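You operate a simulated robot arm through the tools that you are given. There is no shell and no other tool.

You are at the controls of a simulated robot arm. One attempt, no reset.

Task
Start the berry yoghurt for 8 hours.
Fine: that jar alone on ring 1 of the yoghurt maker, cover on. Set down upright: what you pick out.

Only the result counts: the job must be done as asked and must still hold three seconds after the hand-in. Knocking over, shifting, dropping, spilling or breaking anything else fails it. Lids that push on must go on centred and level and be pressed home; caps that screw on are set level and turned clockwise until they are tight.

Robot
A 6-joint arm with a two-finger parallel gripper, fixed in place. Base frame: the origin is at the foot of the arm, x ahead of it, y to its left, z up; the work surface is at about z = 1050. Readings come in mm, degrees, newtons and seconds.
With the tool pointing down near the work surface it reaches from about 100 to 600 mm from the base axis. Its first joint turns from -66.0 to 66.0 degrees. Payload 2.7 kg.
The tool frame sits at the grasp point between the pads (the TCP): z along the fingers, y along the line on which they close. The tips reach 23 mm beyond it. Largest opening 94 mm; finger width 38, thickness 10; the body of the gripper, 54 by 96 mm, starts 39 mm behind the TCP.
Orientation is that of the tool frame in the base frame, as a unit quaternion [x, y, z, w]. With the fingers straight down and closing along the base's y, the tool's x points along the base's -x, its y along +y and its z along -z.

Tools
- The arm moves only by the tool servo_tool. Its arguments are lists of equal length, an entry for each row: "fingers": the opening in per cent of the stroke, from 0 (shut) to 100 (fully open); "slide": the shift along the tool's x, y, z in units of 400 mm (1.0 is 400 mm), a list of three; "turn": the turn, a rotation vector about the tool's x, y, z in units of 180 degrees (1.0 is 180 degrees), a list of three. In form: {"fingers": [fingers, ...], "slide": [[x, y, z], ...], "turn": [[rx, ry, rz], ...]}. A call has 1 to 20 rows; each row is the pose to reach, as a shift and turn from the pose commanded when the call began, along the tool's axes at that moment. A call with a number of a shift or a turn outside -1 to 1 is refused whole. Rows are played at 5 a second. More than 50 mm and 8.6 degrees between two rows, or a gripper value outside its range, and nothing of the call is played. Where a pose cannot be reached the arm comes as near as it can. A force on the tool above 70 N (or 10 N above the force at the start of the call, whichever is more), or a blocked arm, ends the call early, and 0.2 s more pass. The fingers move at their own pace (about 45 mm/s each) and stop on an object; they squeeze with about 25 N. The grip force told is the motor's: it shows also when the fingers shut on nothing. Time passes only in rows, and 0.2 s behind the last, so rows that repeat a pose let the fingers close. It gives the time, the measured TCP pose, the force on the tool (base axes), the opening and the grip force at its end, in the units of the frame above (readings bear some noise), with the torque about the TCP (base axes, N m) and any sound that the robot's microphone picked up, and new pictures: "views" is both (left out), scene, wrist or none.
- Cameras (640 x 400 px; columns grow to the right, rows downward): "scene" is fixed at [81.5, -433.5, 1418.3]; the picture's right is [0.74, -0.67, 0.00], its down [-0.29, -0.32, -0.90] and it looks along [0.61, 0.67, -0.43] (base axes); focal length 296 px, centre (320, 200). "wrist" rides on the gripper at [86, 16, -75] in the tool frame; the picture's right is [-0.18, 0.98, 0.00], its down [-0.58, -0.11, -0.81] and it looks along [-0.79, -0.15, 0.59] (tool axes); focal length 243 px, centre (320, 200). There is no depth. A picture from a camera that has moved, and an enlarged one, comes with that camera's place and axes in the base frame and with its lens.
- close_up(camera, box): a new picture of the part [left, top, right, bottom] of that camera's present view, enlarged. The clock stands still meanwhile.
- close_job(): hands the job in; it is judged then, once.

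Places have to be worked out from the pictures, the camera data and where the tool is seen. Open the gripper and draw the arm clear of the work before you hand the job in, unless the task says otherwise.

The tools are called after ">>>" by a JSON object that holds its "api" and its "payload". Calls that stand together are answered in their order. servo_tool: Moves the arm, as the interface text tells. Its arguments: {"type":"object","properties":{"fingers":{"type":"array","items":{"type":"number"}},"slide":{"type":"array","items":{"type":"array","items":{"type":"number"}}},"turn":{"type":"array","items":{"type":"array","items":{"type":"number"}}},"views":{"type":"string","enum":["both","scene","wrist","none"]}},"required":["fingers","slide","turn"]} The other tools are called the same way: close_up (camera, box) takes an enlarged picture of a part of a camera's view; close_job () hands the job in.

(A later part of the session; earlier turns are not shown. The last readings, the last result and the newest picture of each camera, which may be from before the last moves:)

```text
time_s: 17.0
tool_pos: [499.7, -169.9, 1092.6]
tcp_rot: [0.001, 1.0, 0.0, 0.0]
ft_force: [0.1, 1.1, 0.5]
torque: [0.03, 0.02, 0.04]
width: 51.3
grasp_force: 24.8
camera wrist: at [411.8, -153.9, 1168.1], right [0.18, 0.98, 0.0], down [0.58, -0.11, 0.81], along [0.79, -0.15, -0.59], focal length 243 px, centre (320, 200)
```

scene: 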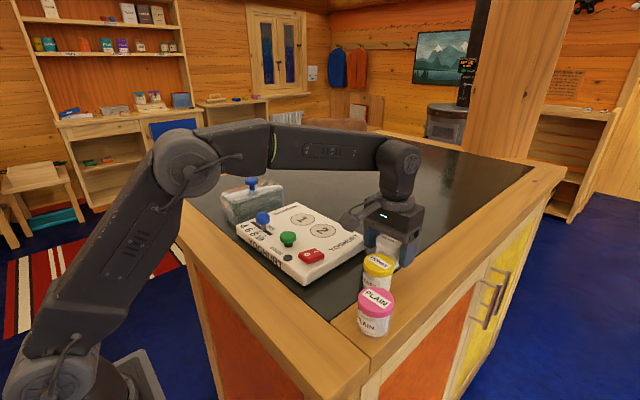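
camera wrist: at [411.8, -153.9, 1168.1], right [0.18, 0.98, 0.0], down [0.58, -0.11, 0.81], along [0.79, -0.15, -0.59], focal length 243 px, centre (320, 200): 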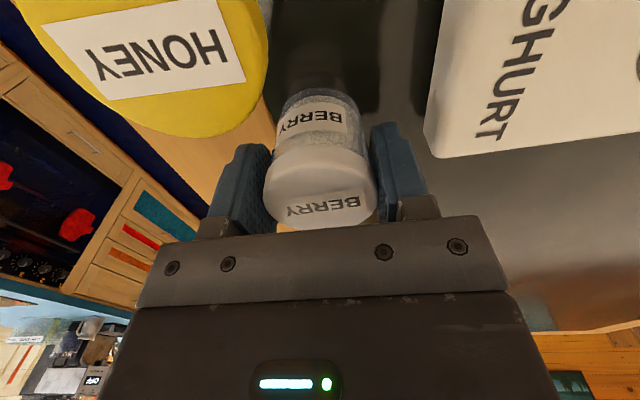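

The cap is gripped at 51.3 mm. I lift straight up by about 90 mm and check that the whole jar comes along.

>>> {"api": "servo_tool", "payload": {"fingers": [0, 0, 0, 0, 0], "slide": [[0, 0, -0.02], [0, 0, -0.08], [0, 0, -0.15], [0, 0, -0.22], [0, 0, -0.22]], "turn": [[0, 0, 0], [0, 0, 0], [0, 0, 0], [0, 0, 0], [0, 0, 0]], "views": "both"}}

>>> {"api": "close_up", "payload": {"camera": "scene", "box": [330, 150, 450, 290]}}

```text
time_s: 18.2
tool_pos: [499.7, -169.7, 1181.5]
tcp_rot: [0.0, 1.0, 0.0, 0.0]
ft_force: [0.4, 0.1, -1.2]
torque: [0.0, -0.02, 0.03]
width: 51.1
grasp_force: 25.3
camera wrist: at [412.9, -154.1, 1256.1], right [0.18, 0.98, 0.0], down [0.58, -0.11, 0.81], along [0.79, -0.15, -0.59], focal length 243 px, centre (320, 200)
```

scene: 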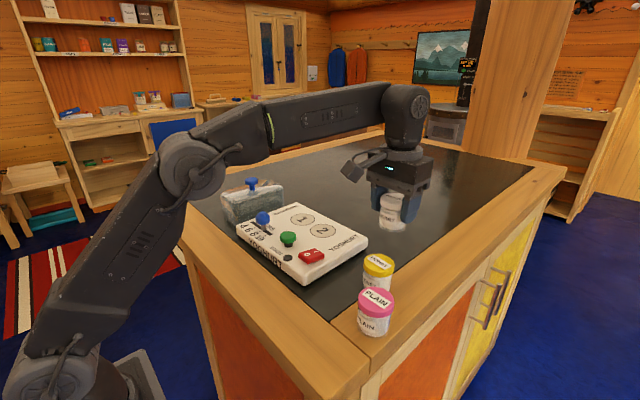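
wrist: 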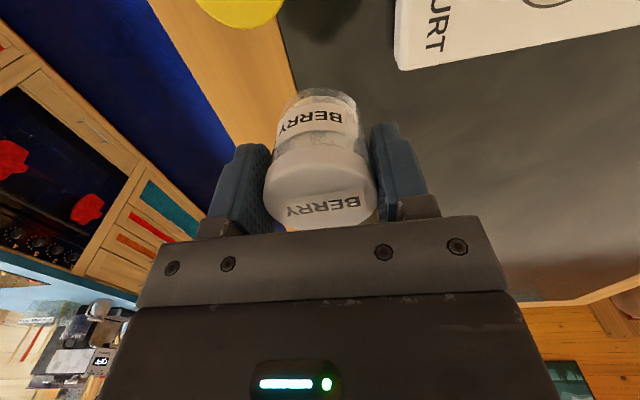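

```text
2.86 times, centred on (390, 220) of scene
camera zoom: at [81.5, -433.5, 1418.3], right [0.74, -0.67, 0.0], down [-0.29, -0.32, -0.9], along [0.61, 0.67, -0.43], focal length 846 px, centre (120, 143)
```

zoom: 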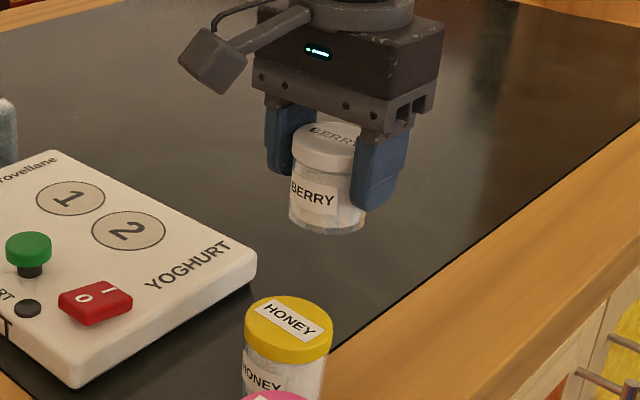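

The jar is held cleanly; its body also reads BERRY. I carry it over ring 1 at (453.5, 39), keeping the height.

>>> {"api": "servo_tool", "payload": {"fingers": [0, 0, 0, 0, 0, 0, 0, 0], "slide": [[0.015, 0.07, 0], [0.03, 0.15, 0], [0.05, 0.23, 0], [0.07, 0.31, 0], [0.09, 0.39, 0], [0.105, 0.47, 0], [0.115, 0.5225, 0], [0.115, 0.5225, 0]], "turn": [[0, 0, 0], [0, 0, 0], [0, 0, 0], [0, 0, 0], [0, 0, 0], [0, 0, 0], [0, 0, 0], [0, 0, 0]], "views": "both"}}

>>> {"api": "close_up", "payload": {"camera": "wrist", "box": [200, 20, 440, 170]}}

>>> {"api": "close_up", "payload": {"camera": "scene", "box": [230, 140, 390, 260]}}

```text
time_s: 20.0
tool_pos: [452.5, 40.8, 1180.7]
tcp_rot: [0.0, 1.0, 0.0, 0.0]
ft_force: [0.3, -0.1, -1.7]
torque: [0.01, -0.01, -0.03]
width: 51.2
grasp_force: 24.7
camera wrist: at [365.9, 55.9, 1255.9], right [0.18, 0.98, 0.0], down [0.58, -0.11, 0.81], along [0.79, -0.15, -0.59], focal length 243 px, centre (320, 200)
```

scene: 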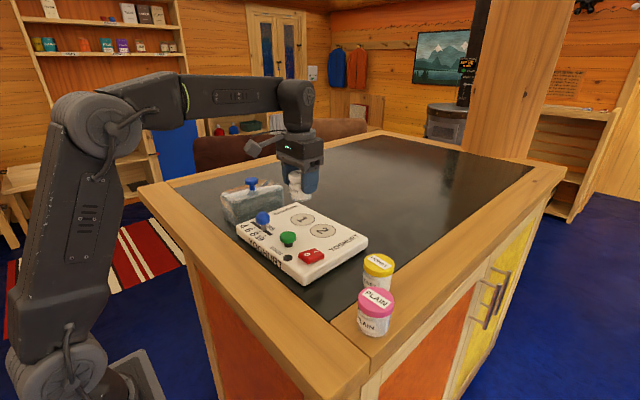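
wrist: 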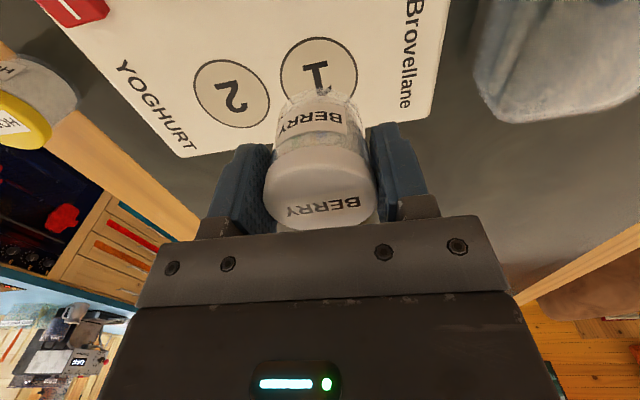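

```text
2.67 times, centred on (320, 95) of wrist
camera zoom: at [365.9, 55.9, 1255.9], right [0.18, 0.98, 0.0], down [0.58, -0.11, 0.81], along [0.79, -0.15, -0.59], focal length 647 px, centre (320, 480)
```

zoom: 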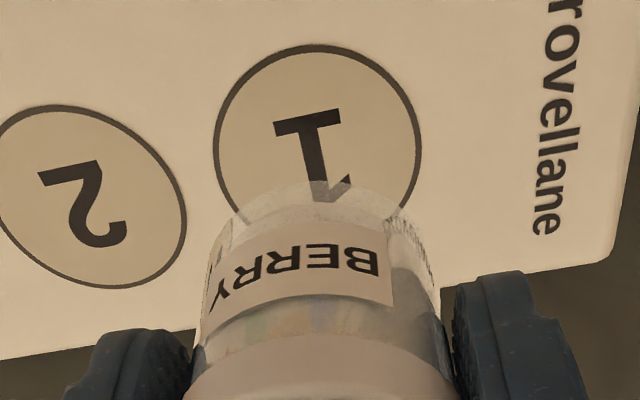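

```text
3.33 times, centred on (310, 200) of scene
camera zoom: at [81.5, -433.5, 1418.3], right [0.74, -0.67, 0.0], down [-0.29, -0.32, -0.9], along [0.61, 0.67, -0.43], focal length 988 px, centre (353, 200)
```

zoom: 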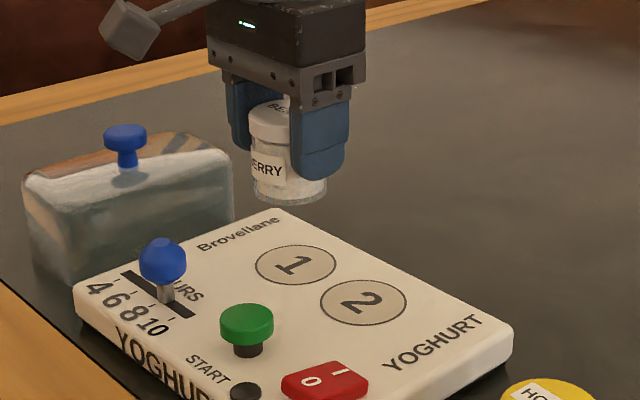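

Ring 1 reads (453, 39) from this view too, directly below the jar. I lower until just above the surface, then check the force.

>>> {"api": "servo_tool", "payload": {"fingers": [0, 0, 0, 0, 0], "slide": [[0, 0, 0.04], [0, 0, 0.08], [0, 0, 0.11], [0, 0, 0.128], [0, 0, 0.13]], "turn": [[0, 0, 0], [0, 0, 0], [0, 0, 0], [0, 0, 0], [0, 0, 0]], "views": "both"}}

>>> {"api": "close_up", "payload": {"camera": "scene", "box": [260, 160, 360, 250]}}

>>> {"api": "close_up", "payload": {"camera": "wrist", "box": [200, 20, 440, 170]}}

```text
time_s: 21.2
tool_pos: [452.3, 39.3, 1127.1]
tcp_rot: [0.001, 1.0, 0.0, 0.0]
ft_force: [0.0, -0.6, -0.5]
torque: [-0.01, 0.0, 0.01]
width: 51.4
grasp_force: 24.4
camera wrist: at [366.2, 56.1, 1203.4], right [0.18, 0.98, 0.0], down [0.58, -0.11, 0.81], along [0.79, -0.15, -0.59], focal length 243 px, centre (320, 200)
```

scene: 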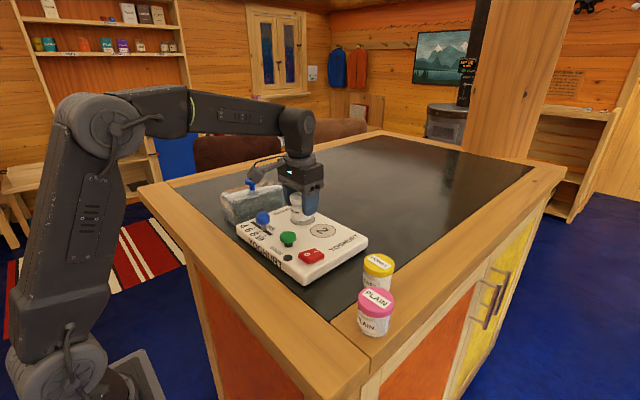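
wrist: 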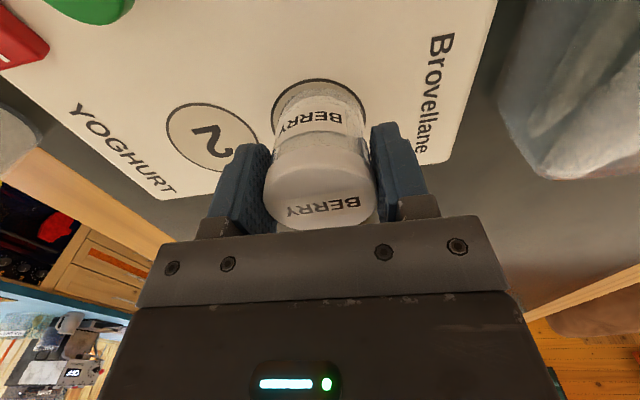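

```text
4.44 times, centred on (310, 205) of scene
camera zoom: at [81.5, -433.5, 1418.3], right [0.74, -0.67, 0.0], down [-0.29, -0.32, -0.9], along [0.61, 0.67, -0.43], focal length 1317 px, centre (364, 178)
```

zoom: 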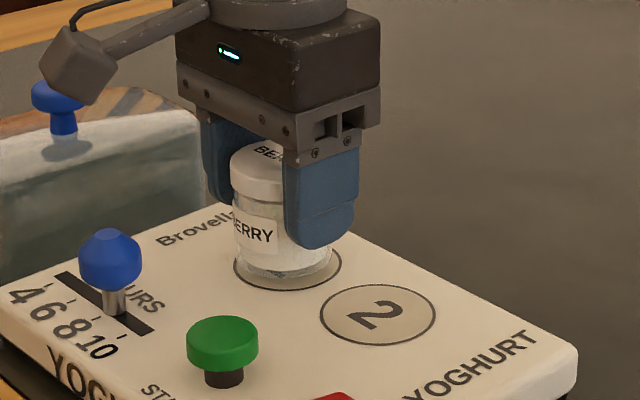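

```text
2.67 times, centred on (320, 95) of wrist
camera zoom: at [366.2, 56.1, 1203.4], right [0.18, 0.98, 0.0], down [0.58, -0.11, 0.81], along [0.79, -0.15, -0.59], focal length 647 px, centre (320, 480)
```

zoom: 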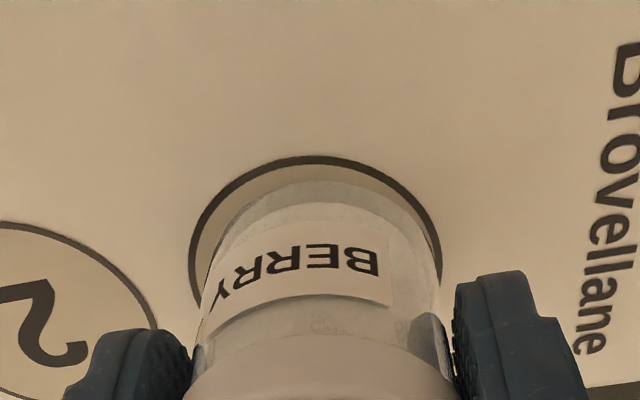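

The jar hovers a few mm above ring 1, about 1 mm toward +y. I correct that and lower in small steps.

>>> {"api": "servo_tool", "payload": {"fingers": [0, 0, 0, 0], "slide": [[0, -0.003, 0.002], [0, -0.003, 0.005], [0, -0.003, 0.0075], [0, -0.003, 0.0075]], "turn": [[0, 0, 0], [0, 0, 0], [0, 0, 0], [0, 0, 0]], "views": "both"}}

>>> {"api": "close_up", "payload": {"camera": "scene", "box": [275, 175, 335, 230]}}

>>> {"api": "close_up", "payload": {"camera": "wrist", "box": [200, 20, 440, 170]}}

```text
time_s: 22.2
tool_pos: [453.6, 37.6, 1125.7]
tcp_rot: [0.0, 1.0, 0.0, 0.001]
ft_force: [-0.7, -0.1, -1.5]
torque: [-0.02, 0.02, 0.02]
width: 51.2
grasp_force: 25.2
camera wrist: at [366.4, 54.4, 1200.6], right [0.18, 0.98, 0.0], down [0.58, -0.11, 0.81], along [0.79, -0.15, -0.59], focal length 243 px, centre (320, 200)
```

scene: 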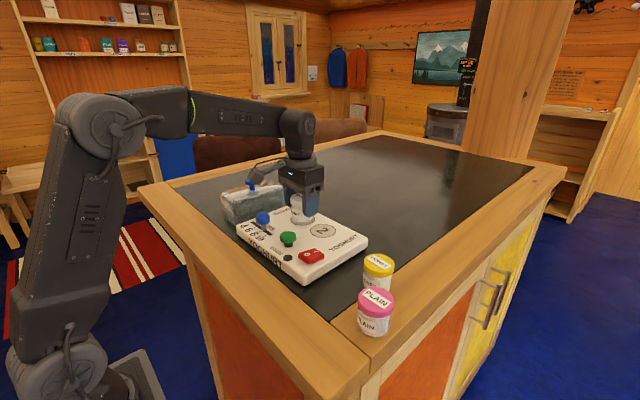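
wrist: 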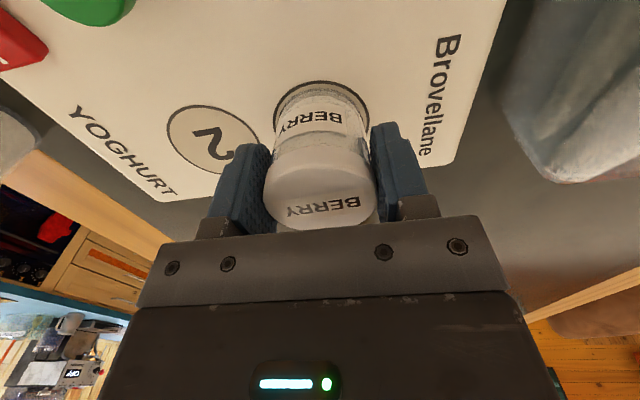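

```text
7.27 times, centred on (305, 202) of scene
camera zoom: at [81.5, -433.5, 1418.3], right [0.74, -0.67, 0.0], down [-0.29, -0.32, -0.9], along [0.61, 0.67, -0.43], focal length 2155 px, centre (429, 182)
```

zoom: 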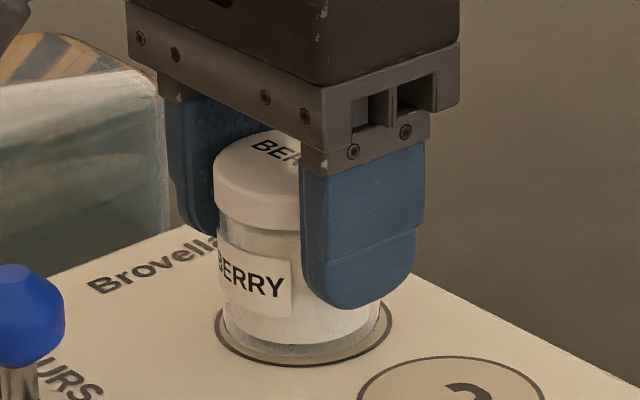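

```text
2.67 times, centred on (320, 95) of wrist
camera zoom: at [366.4, 54.4, 1200.6], right [0.18, 0.98, 0.0], down [0.58, -0.11, 0.81], along [0.79, -0.15, -0.59], focal length 647 px, centre (320, 480)
```

zoom: 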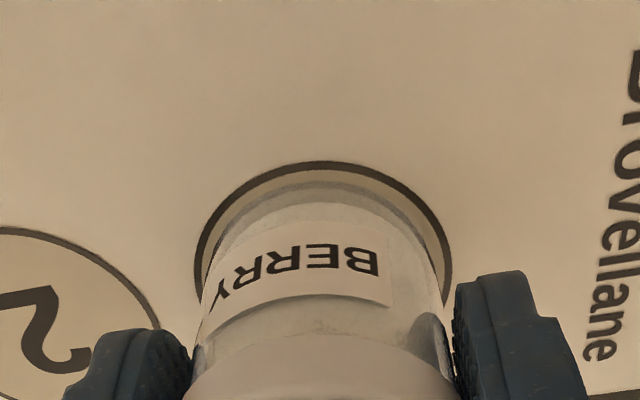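

The jar is now concentric with ring 1 and seems a millimetre or so above it. I lower further in 0.5 mm steps and watch the force.

>>> {"api": "servo_tool", "payload": {"fingers": [0, 0, 0], "slide": [[0, 0, 0.00125], [0, 0, 0.0025], [0, 0, 0.0025]], "turn": [[0, 0, 0], [0, 0, 0], [0, 0, 0]], "views": "none"}}

>>> {"api": "close_up", "payload": {"camera": "scene", "box": [285, 205, 325, 230]}}

```text
time_s: 23.0
tool_pos: [453.9, 38.3, 1124.6]
tcp_rot: [0.001, 1.0, 0.0, 0.0]
ft_force: [-0.5, 0.0, -1.2]
torque: [0.01, 0.01, -0.02]
width: 51.0
grasp_force: 24.8
```

```text
16.00 times, centred on (305, 218) of scene
camera zoom: at [81.5, -433.5, 1418.3], right [0.74, -0.67, 0.0], down [-0.29, -0.32, -0.9], along [0.61, 0.67, -0.43], focal length 4740 px, centre (560, -80)
```

zoom: 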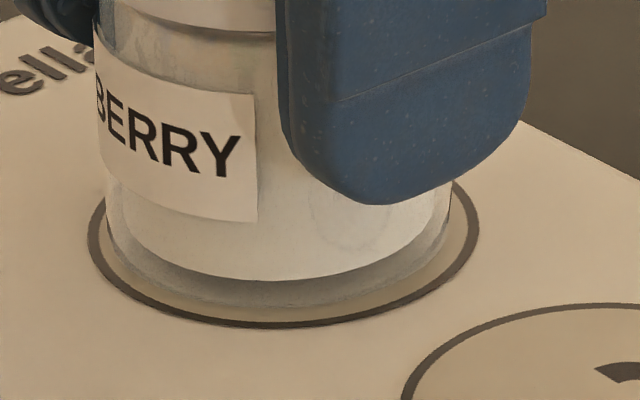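

There is still no contact. I lower another millimetre or two.

>>> {"api": "servo_tool", "payload": {"fingers": [0, 0, 0, 0], "slide": [[0, 0, 0.00125], [0, 0, 0.0025], [0, 0, 0.00375], [0, 0, 0.00375]], "turn": [[0, 0, 0], [0, 0, 0], [0, 0, 0], [0, 0, 0]], "views": "none"}}

>>> {"api": "close_up", "payload": {"camera": "scene", "box": [285, 205, 325, 230]}}

```text
time_s: 24.0
tool_pos: [452.6, 38.8, 1123.2]
tcp_rot: [0.0, 1.0, 0.0, 0.0]
ft_force: [0.5, -0.4, -2.1]
torque: [0.05, -0.01, -0.01]
width: 51.2
grasp_force: 25.0
```

```text
16.00 times, centred on (305, 218) of scene
camera zoom: at [81.5, -433.5, 1418.3], right [0.74, -0.67, 0.0], down [-0.29, -0.32, -0.9], along [0.61, 0.67, -0.43], focal length 4740 px, centre (560, -80)
```

zoom: 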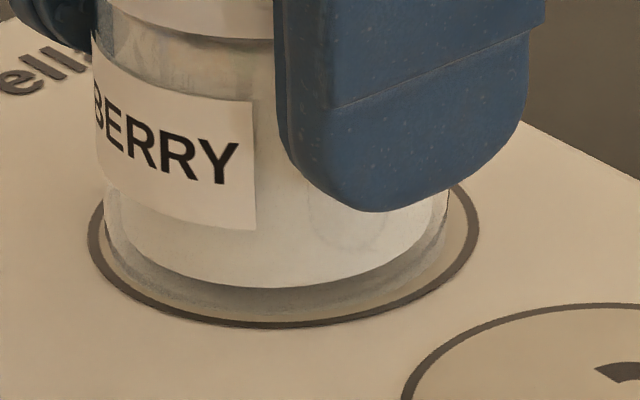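

Still no contact force, so I continue downward in small steps.

>>> {"api": "servo_tool", "payload": {"fingers": [0, 0, 0, 0], "slide": [[0, 0, 0.00125], [0, 0, 0.0025], [0, 0, 0.00375], [0, 0, 0.00375]], "turn": [[0, 0, 0], [0, 0, 0], [0, 0, 0], [0, 0, 0]], "views": "none"}}

>>> {"api": "close_up", "payload": {"camera": "scene", "box": [285, 205, 325, 230]}}

```text
time_s: 25.0
tool_pos: [453.0, 38.5, 1122.2]
tcp_rot: [0.0, 1.0, -0.001, 0.002]
ft_force: [-1.9, 2.7, 6.8]
torque: [0.07, 0.18, -0.03]
width: 51.3
grasp_force: 25.0
```

```text
16.00 times, centred on (305, 218) of scene
camera zoom: at [81.3, -433.5, 1418.3], right [0.74, -0.67, 0.0], down [-0.29, -0.32, -0.9], along [0.61, 0.67, -0.43], focal length 4740 px, centre (560, -80)
```

zoom: 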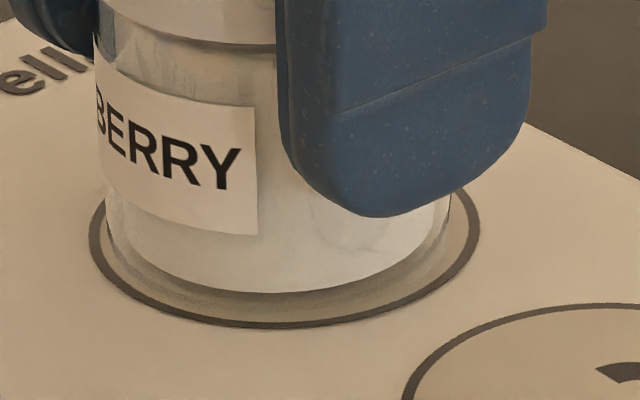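

Contact at 6.8 N: the jar stands on ring 1 (surface z≈1080). I open the fingers and rise straight up.

>>> {"api": "servo_tool", "payload": {"fingers": [74, 74, 74, 74, 74, 74, 74], "slide": [[0, 0, 0], [0, 0, 0], [0, 0, 0], [0, 0, -0.06], [0, 0, -0.12], [0, 0, -0.2], [0, 0, -0.25]], "turn": [[0, 0, 0], [0, 0, 0], [0, 0, 0], [0, 0, 0], [0, 0, 0], [0, 0, 0], [0, 0, 0]], "views": "both"}}

>>> {"api": "close_up", "payload": {"camera": "scene", "box": [210, 170, 370, 270]}}

>>> {"api": "close_up", "payload": {"camera": "wrist", "box": [200, 0, 440, 150]}}

```text
time_s: 26.6
tool_pos: [452.1, 36.0, 1222.0]
tcp_rot: [0.0, 1.0, 0.0, 0.0]
ft_force: [-0.5, 0.4, -0.3]
torque: [-0.02, 0.03, 0.01]
width: 69.8
grasp_force: 0.0
camera wrist: at [365.6, 52.9, 1297.2], right [0.18, 0.98, 0.0], down [0.58, -0.11, 0.81], along [0.79, -0.15, -0.59], focal length 243 px, centre (320, 200)
```

scene: 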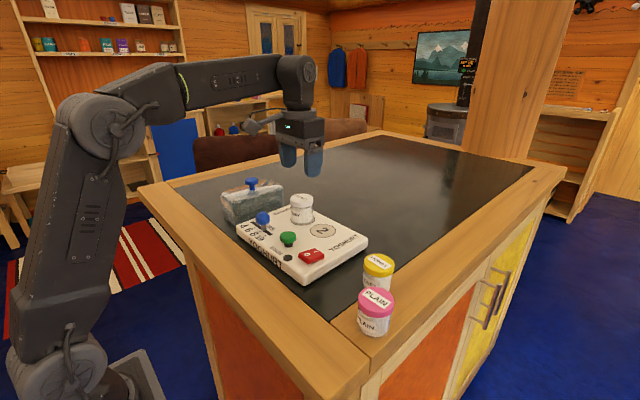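
wrist: 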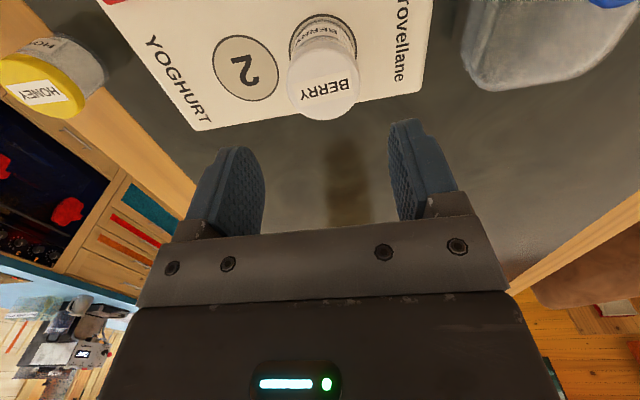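

```text
4.00 times, centred on (290, 220) of scene
camera zoom: at [81.5, -433.5, 1418.3], right [0.74, -0.67, 0.0], down [-0.29, -0.32, -0.9], along [0.61, 0.67, -0.43], focal length 1185 px, centre (440, 120)
```

zoom: 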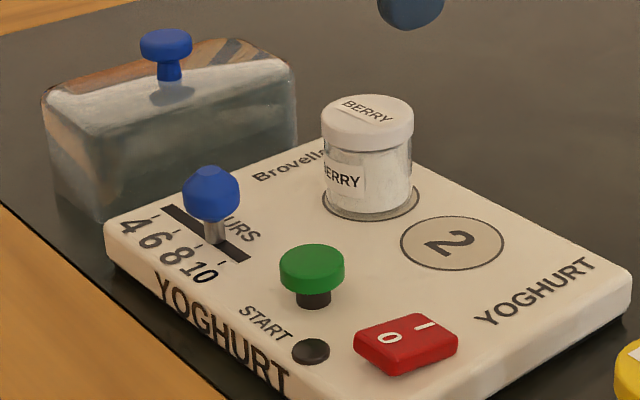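

```text
2.67 times, centred on (320, 75) of wrist
camera zoom: at [365.6, 52.9, 1297.2], right [0.18, 0.98, 0.0], down [0.58, -0.11, 0.81], along [0.79, -0.15, -0.59], focal length 647 px, centre (320, 533)
```

zoom: 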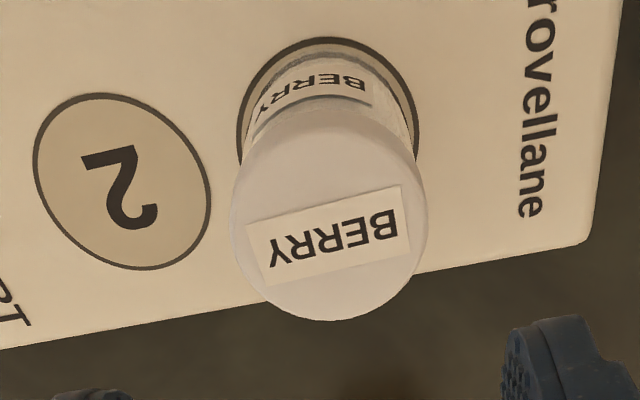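

The berry jar stands upright, centred on ring 1. Next is the cover; I back off to a place from which the wrist camera sees it well.

>>> {"api": "servo_tool", "payload": {"fingers": [74, 60, 60, 60, 60, 60], "slide": [[0.05, 0.07, -0.01], [0.1, 0.15, -0.01], [0.16, 0.23, -0.01], [0.22, 0.31, -0.01], [0.271, 0.393, -0.01], [0.271, 0.393, -0.01]], "turn": [[0, 0, 0], [0, 0, 0], [0, 0, 0], [0, 0, 0], [0, 0, 0], [0, 0, 0]], "views": "both"}}

>>> {"api": "close_up", "payload": {"camera": "wrist", "box": [200, 20, 460, 180]}}

>>> {"api": "close_up", "payload": {"camera": "scene", "box": [210, 165, 310, 235]}}

```text
time_s: 28.0
tool_pos: [346.0, 198.2, 1226.6]
tcp_rot: [0.0, 1.0, -0.001, 0.0]
ft_force: [-0.4, -0.7, -0.3]
torque: [-0.01, 0.0, 0.01]
width: 56.2
grasp_force: 0.0
camera wrist: at [258.5, 213.8, 1301.7], right [0.18, 0.98, 0.0], down [0.58, -0.11, 0.81], along [0.79, -0.15, -0.59], focal length 243 px, centre (320, 200)
```

scene: 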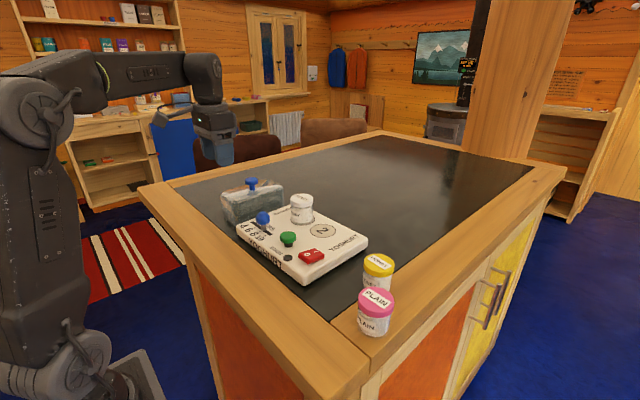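
wrist: 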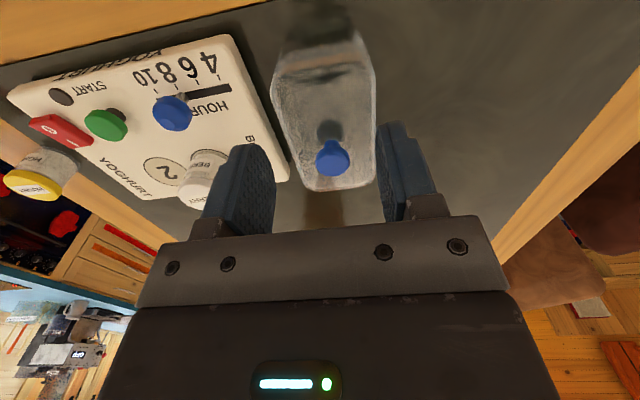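

```text
2.46 times, centred on (330, 100) of wrist
camera zoom: at [258.5, 213.8, 1301.7], right [0.18, 0.98, 0.0], down [0.58, -0.11, 0.81], along [0.79, -0.15, -0.59], focal length 597 px, centre (295, 446)
```

zoom: 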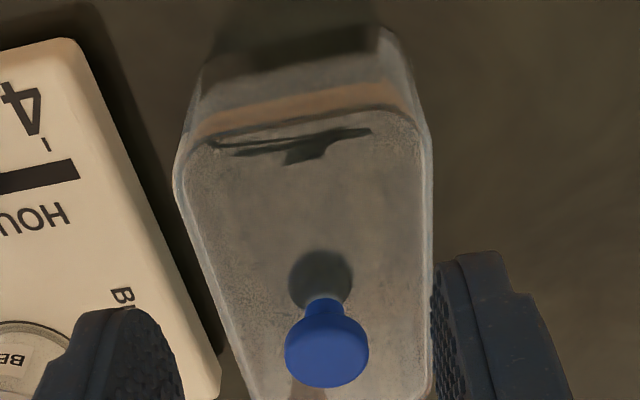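

```text
5.71 times, centred on (260, 200) of scene
camera zoom: at [81.5, -433.5, 1418.3], right [0.74, -0.67, 0.0], down [-0.29, -0.32, -0.9], along [0.61, 0.67, -0.43], focal length 1693 px, centre (663, 200)
```

zoom: 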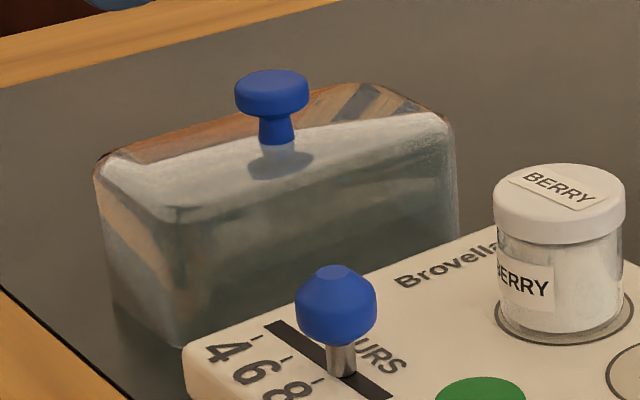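

The cover measures about 143 × 84 × 66 mm, its long side along x, centred at (418, 196). Its blue knob disc is about 32 mm wide at z≈1140. I move above the knob and lower the open fingers around it.

>>> {"api": "servo_tool", "payload": {"fingers": [60, 60, 60, 60, 60, 60, 60], "slide": [[-0.06, 0.002, 0], [-0.12, 0.002, 0], [-0.1835, 0.002, 0], [-0.1835, 0.002, 0.07], [-0.1835, 0.002, 0.14], [-0.1835, 0.002, 0.185], [-0.1835, 0.002, 0.185]], "turn": [[0, 0, 0], [0, 0, 0], [0, 0, 0], [0, 0, 0], [0, 0, 0], [0, 0, 0], [0, 0, 0]], "views": "both"}}

>>> {"api": "close_up", "payload": {"camera": "scene", "box": [210, 145, 310, 235]}}

>>> {"api": "close_up", "payload": {"camera": "wrist", "box": [200, 60, 440, 240]}}

```text
time_s: 29.6
tool_pos: [417.3, 196.3, 1150.5]
tcp_rot: [0.0, 1.0, 0.0, 0.001]
ft_force: [-0.1, -0.3, 0.1]
torque: [-0.03, 0.0, 0.0]
width: 56.5
grasp_force: 0.0
camera wrist: at [330.2, 213.6, 1226.4], right [0.18, 0.98, 0.0], down [0.58, -0.11, 0.81], along [0.79, -0.15, -0.59], focal length 243 px, centre (320, 200)
```

scene: 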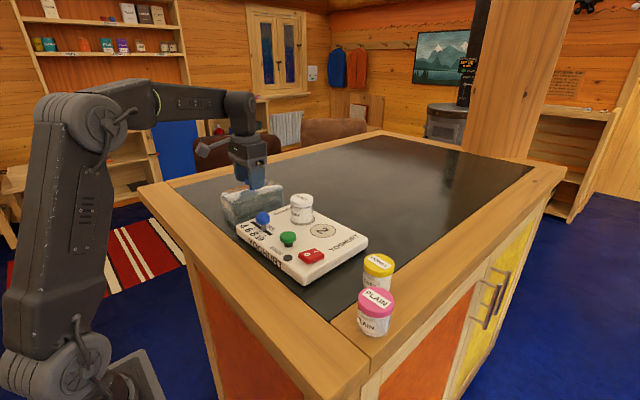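
wrist: 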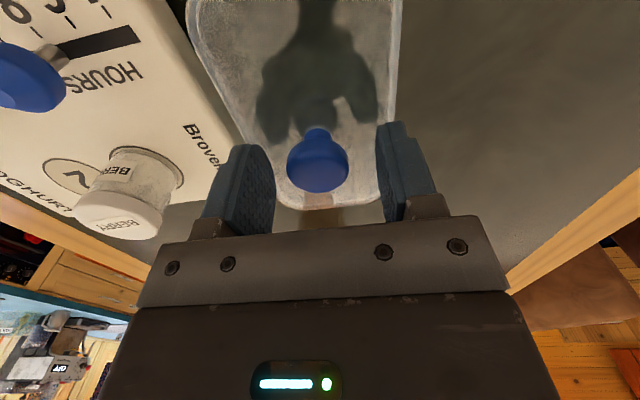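

```text
4.44 times, centred on (260, 190) of scene
camera zoom: at [81.5, -433.5, 1418.3], right [0.74, -0.67, 0.0], down [-0.29, -0.32, -0.9], along [0.61, 0.67, -0.43], focal length 1317 px, centre (587, 244)
```

zoom: 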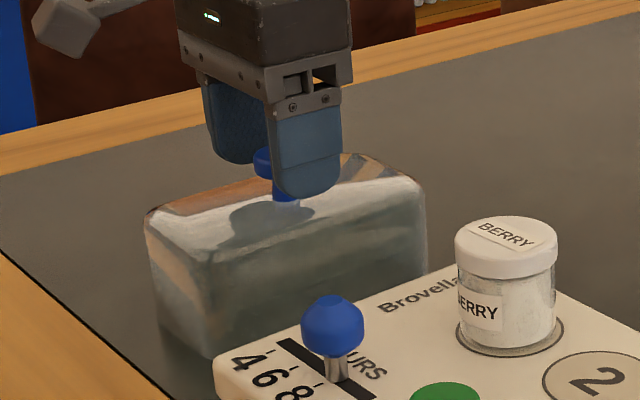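

```text
2.22 times, centred on (320, 150) of wrist
camera zoom: at [330.2, 213.6, 1226.4], right [0.18, 0.98, 0.0], down [0.58, -0.11, 0.81], along [0.79, -0.15, -0.59], focal length 539 px, centre (320, 311)
```

zoom: 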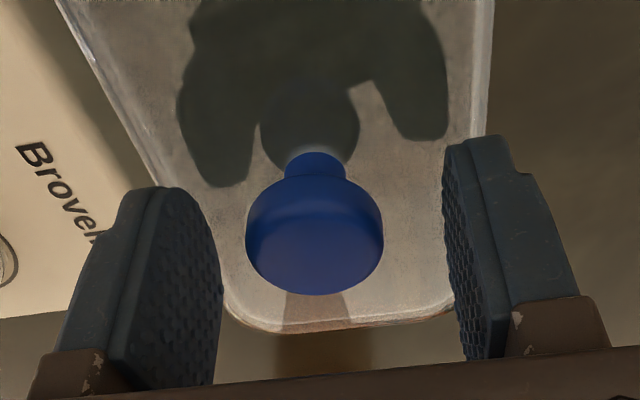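

The knob disc lies between the fingers, at (418.9, 195.8) by this view. I lower the last 5 mm and close on it.

>>> {"api": "servo_tool", "payload": {"fingers": [60, 60, 0, 0, 0, 0], "slide": [[-0.001, 0, 0.006], [-0.001, 0, 0.0125], [-0.001, 0, 0.0125], [-0.001, 0, 0.0125], [-0.001, 0, 0.0125], [-0.001, 0, 0.0125]], "turn": [[0, 0, 0], [0, 0, 0], [0, 0, 0], [0, 0, 0], [0, 0, 0], [0, 0, 0]], "views": "wrist"}}

>>> {"api": "close_up", "payload": {"camera": "scene", "box": [210, 145, 310, 235]}}

```text
time_s: 31.0
tool_pos: [418.4, 196.7, 1146.2]
tcp_rot: [0.001, 1.0, -0.001, 0.0]
ft_force: [0.5, 0.8, 0.1]
torque: [-0.03, -0.05, -0.03]
width: 30.1
grasp_force: 25.5
camera wrist: at [331.3, 213.5, 1221.4], right [0.18, 0.98, 0.0], down [0.58, -0.11, 0.81], along [0.79, -0.15, -0.59], focal length 243 px, centre (320, 200)
```

wrist: 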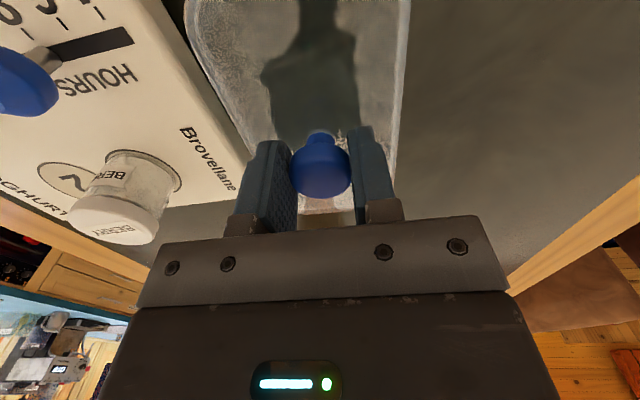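

```text
4.44 times, centred on (260, 190) of scene
camera zoom: at [81.5, -433.5, 1418.3], right [0.74, -0.67, 0.0], down [-0.29, -0.32, -0.9], along [0.61, 0.67, -0.43], focal length 1317 px, centre (587, 244)
```

zoom: 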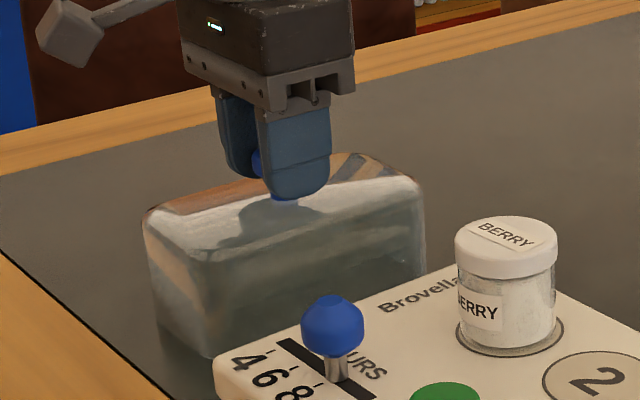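

The knob is held at 30.1 mm. I lift the cover straight up by 112 mm, so its rim clears the jar.

>>> {"api": "servo_tool", "payload": {"fingers": [0, 0, 0, 0, 0, 0, 0], "slide": [[0, 0, -0.015], [0, 0, -0.06], [0, 0, -0.12], [0, 0, -0.18], [0, 0, -0.24], [0, 0, -0.28], [0, 0, -0.28]], "turn": [[0, 0, 0], [0, 0, 0], [0, 0, 0], [0, 0, 0], [0, 0, 0], [0, 0, 0], [0, 0, 0]], "views": "both"}}

>>> {"api": "close_up", "payload": {"camera": "scene", "box": [200, 100, 340, 240]}}

```text
time_s: 32.6
tool_pos: [418.4, 195.4, 1258.5]
tcp_rot: [0.0, 1.0, 0.0, 0.0]
ft_force: [-0.1, 0.1, -1.3]
torque: [0.0, 0.01, -0.01]
width: 30.0
grasp_force: 25.2
camera wrist: at [331.9, 211.7, 1334.1], right [0.18, 0.98, 0.0], down [0.58, -0.11, 0.81], along [0.79, -0.15, -0.59], focal length 243 px, centre (320, 200)
```

scene: 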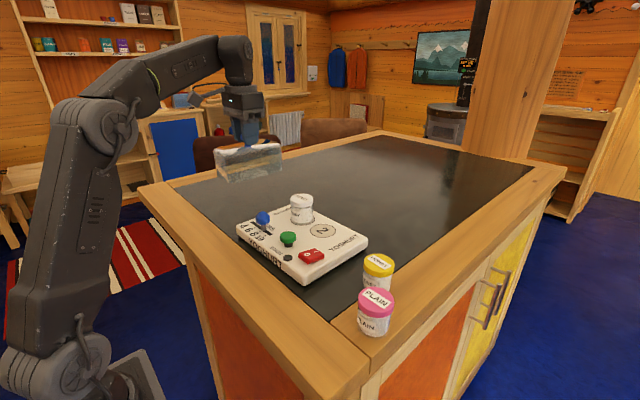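
wrist: 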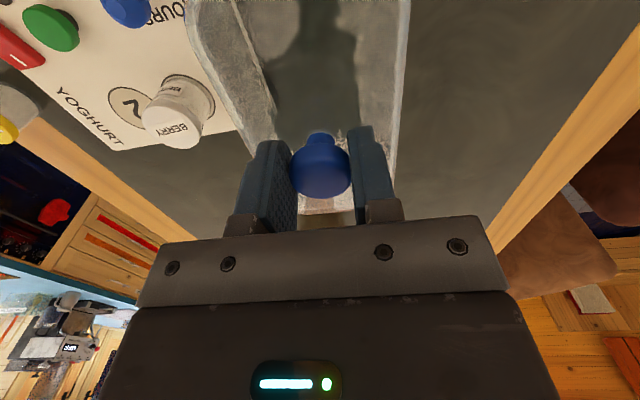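

```text
2.86 times, centred on (270, 170) of scene
camera zoom: at [81.5, -433.5, 1418.3], right [0.74, -0.67, 0.0], down [-0.29, -0.32, -0.9], along [0.61, 0.67, -0.43], focal length 846 px, centre (463, 286)
```

zoom: 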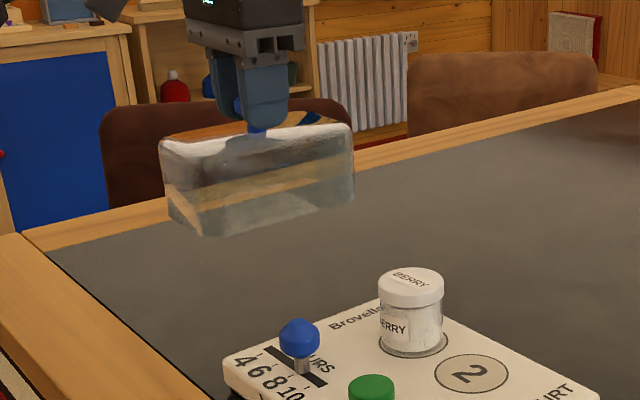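

The cover hangs level. I turn the tool 90° about the vertical in small steps, so the cover's long side lies along y like the two rings.

>>> {"api": "servo_tool", "payload": {"fingers": [0, 0, 0, 0, 0, 0, 0, 0, 0, 0, 0, 0, 0, 0], "slide": [[0, 0, 0], [0, 0, 0], [0, 0, 0], [0, 0, 0], [0, 0, 0], [0, 0, 0], [0, 0, 0], [0, 0, 0], [0, 0, 0], [0, 0, 0], [0, 0, 0], [0, 0, 0], [0, 0, 0], [0, 0, 0]], "turn": [[0, 0, 0.02], [0, 0, 0.06], [0, 0, 0.1], [0, 0, 0.145], [0, 0, 0.19], [0, 0, 0.235], [0, 0, 0.28], [0, 0, 0.325], [0, 0, 0.37], [0, 0, 0.41], [0, 0, 0.45], [0, 0, 0.48], [0, 0, 0.5], [0, 0, 0.5]], "views": "both"}}

>>> {"api": "close_up", "payload": {"camera": "scene", "box": [200, 100, 340, 240]}}

```text
time_s: 35.6
tool_pos: [419.0, 196.8, 1258.5]
tcp_rot: [0.708, 0.707, 0.0, 0.0]
ft_force: [-0.1, 0.2, -1.6]
torque: [-0.02, -0.01, 0.0]
width: 29.9
grasp_force: 25.2
camera wrist: at [434.2, 283.1, 1333.7], right [0.98, -0.19, 0.0], down [-0.11, -0.58, 0.81], along [-0.15, -0.79, -0.59], focal length 243 px, centre (320, 200)
```

scene: 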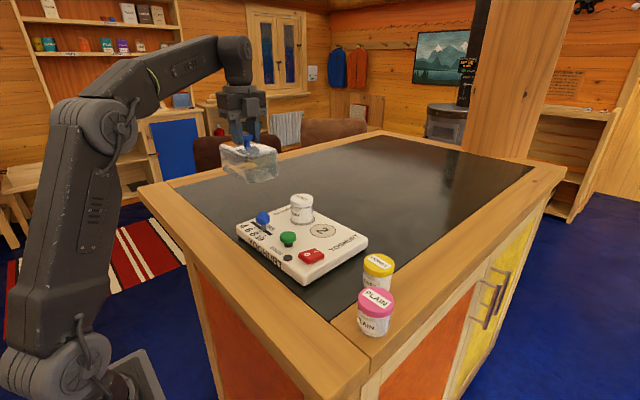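
wrist: 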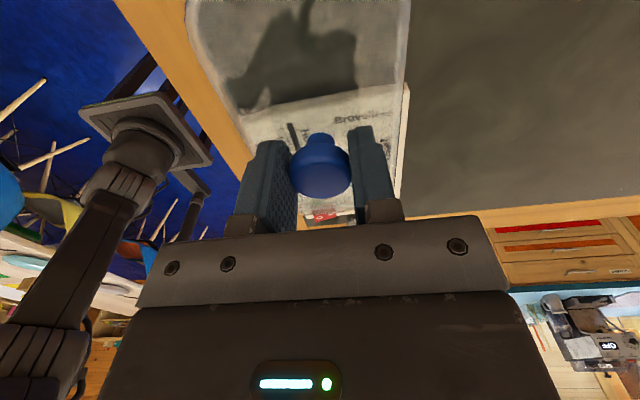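

```text
2.86 times, centred on (270, 170) of scene
camera zoom: at [81.5, -433.5, 1418.3], right [0.74, -0.67, 0.0], down [-0.29, -0.32, -0.9], along [0.61, 0.67, -0.43], focal length 846 px, centre (463, 286)
```

zoom: 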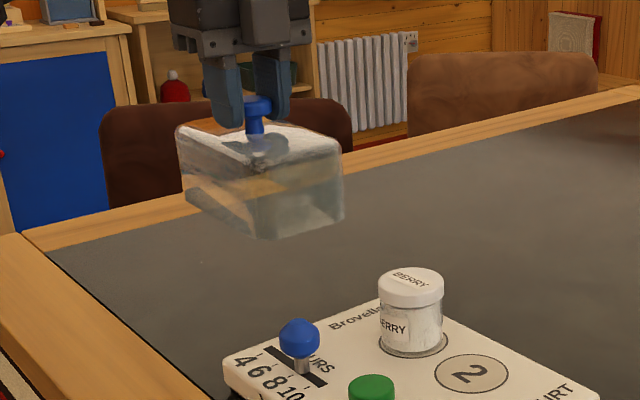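

The turn is exact: tool x is now along +y and tool y along +x. I carry the cover over the midpoint of the rings, (453.7, 5), at the same height.

>>> {"api": "servo_tool", "payload": {"fingers": [0, 0, 0, 0, 0, 0, 0, 0, 0, 0], "slide": [[-0.05, 0.01, 0], [-0.12, 0.022, 0], [-0.19, 0.035, 0], [-0.26, 0.048, 0], [-0.33, 0.06, 0], [-0.4, 0.073, 0], [-0.45, 0.082, 0], [-0.477, 0.087, 0], [-0.477, 0.087, 0], [-0.477, 0.087, 0]], "turn": [[0, 0, 0], [0, 0, 0], [0, 0, 0], [0, 0, 0], [0, 0, 0], [0, 0, 0], [0, 0, 0], [0, 0, 0], [0, 0, 0], [0, 0, 0]], "views": "both"}}

>>> {"api": "close_up", "payload": {"camera": "scene", "box": [220, 130, 400, 280]}}

>>> {"api": "close_up", "payload": {"camera": "wrist", "box": [120, 0, 480, 220]}}

```text
time_s: 37.8
tool_pos: [452.7, 5.3, 1259.6]
tcp_rot: [0.708, 0.707, 0.0, 0.0]
ft_force: [0.1, 0.0, -1.1]
torque: [-0.01, 0.0, 0.0]
width: 30.0
grasp_force: 25.6
camera wrist: at [468.9, 92.5, 1335.2], right [0.98, -0.18, 0.0], down [-0.11, -0.58, 0.81], along [-0.15, -0.79, -0.59], focal length 243 px, centre (320, 200)
```

scene: 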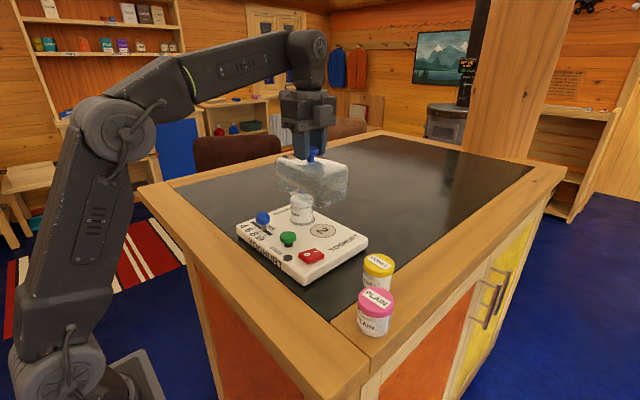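
wrist: 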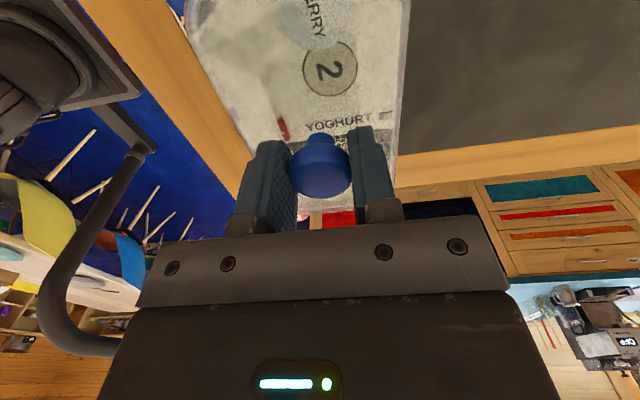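

```text
2.67 times, centred on (310, 205) of scene
camera zoom: at [81.5, -433.5, 1418.3], right [0.74, -0.67, 0.0], down [-0.29, -0.32, -0.9], along [0.61, 0.67, -0.43], focal length 790 px, centre (347, 187)
```

zoom: 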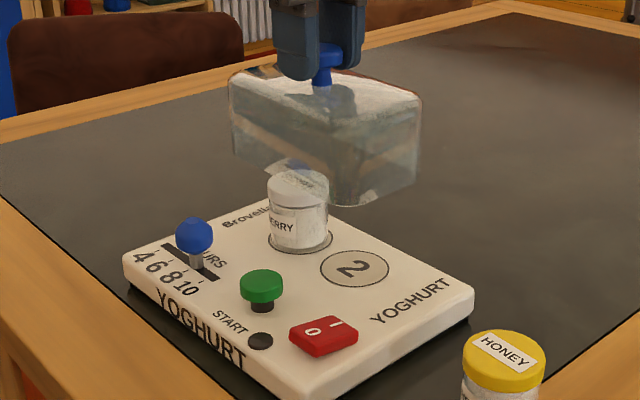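

```text
1.78 times, centred on (300, 110) of wrist
camera zoom: at [468.9, 92.5, 1335.2], right [0.98, -0.18, 0.0], down [-0.11, -0.58, 0.81], along [-0.15, -0.79, -0.59], focal length 431 px, centre (356, 360)
```

zoom: 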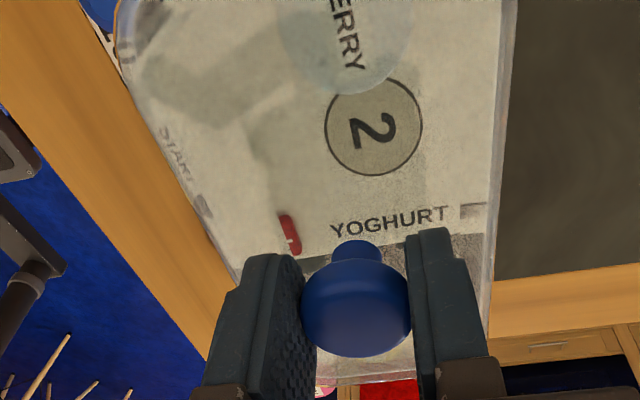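

The cover is above both rings. I lower it to just above the jar cap to check the alignment before it encloses the jar.

>>> {"api": "servo_tool", "payload": {"fingers": [0, 0, 0, 0], "slide": [[0, 0.0015, 0.02], [0, 0.0025, 0.04], [0, 0.0025, 0.055], [0, 0.0025, 0.055]], "turn": [[0, 0, 0], [0, 0, 0], [0, 0, 0], [0, 0, 0]], "views": "both"}}

>>> {"api": "close_up", "payload": {"camera": "scene", "box": [255, 150, 375, 250]}}

>>> {"api": "close_up", "payload": {"camera": "wrist", "box": [160, 0, 440, 180]}}

```text
time_s: 38.8
tool_pos: [454.4, 5.8, 1237.2]
tcp_rot: [0.707, 0.707, 0.0, 0.0]
ft_force: [0.3, -0.4, -2.1]
torque: [0.0, 0.01, -0.01]
width: 30.4
grasp_force: 24.7
camera wrist: at [470.0, 92.8, 1312.8], right [0.98, -0.18, 0.0], down [-0.11, -0.58, 0.81], along [-0.15, -0.79, -0.59], focal length 243 px, centre (320, 200)
```

scene: 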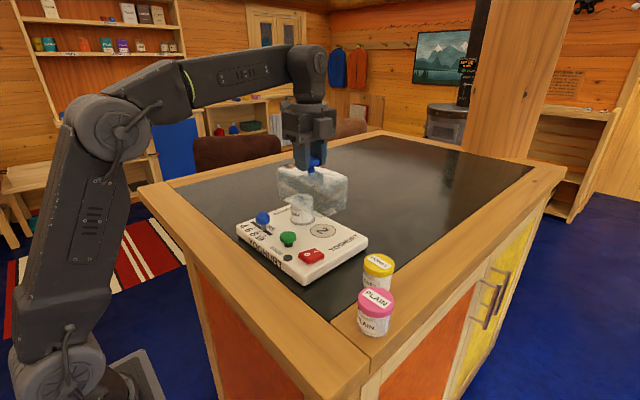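
wrist: 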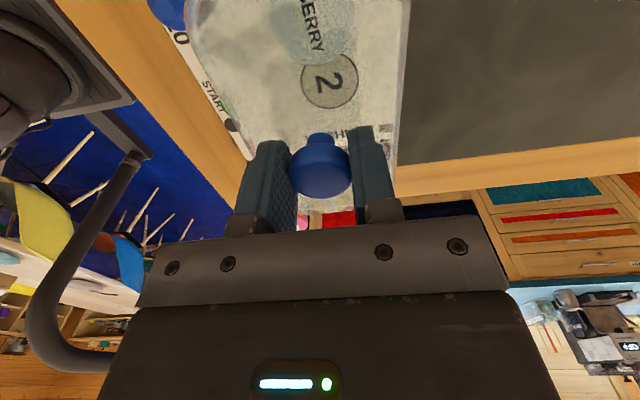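

```text
4.00 times, centred on (315, 200) of scene
camera zoom: at [81.5, -433.5, 1418.3], right [0.74, -0.67, 0.0], down [-0.29, -0.32, -0.9], along [0.61, 0.67, -0.43], focal length 1185 px, centre (340, 200)
```

zoom: 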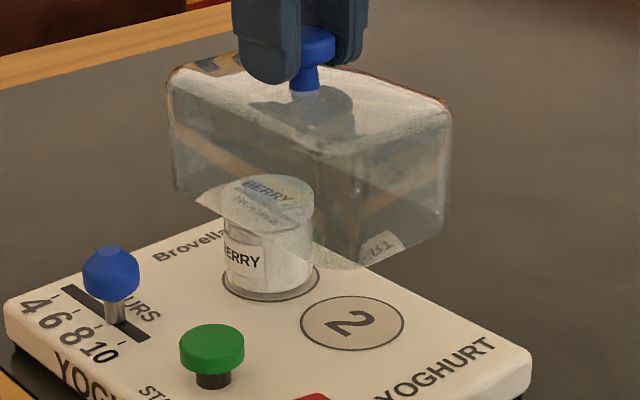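

```text
2.22 times, centred on (300, 90) of wrist
camera zoom: at [470.0, 92.8, 1312.8], right [0.98, -0.18, 0.0], down [-0.11, -0.58, 0.81], along [-0.15, -0.79, -0.59], focal length 539 px, centre (364, 444)
```

zoom: 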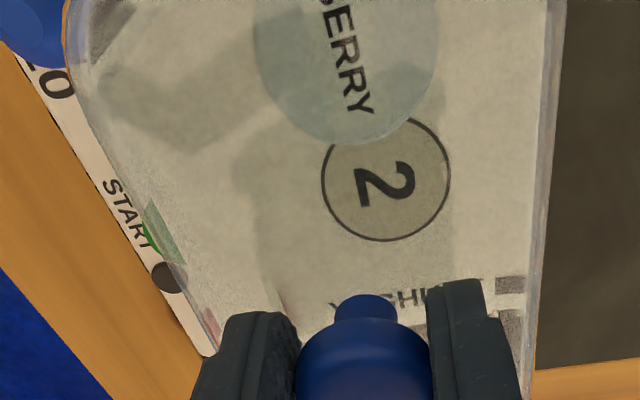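

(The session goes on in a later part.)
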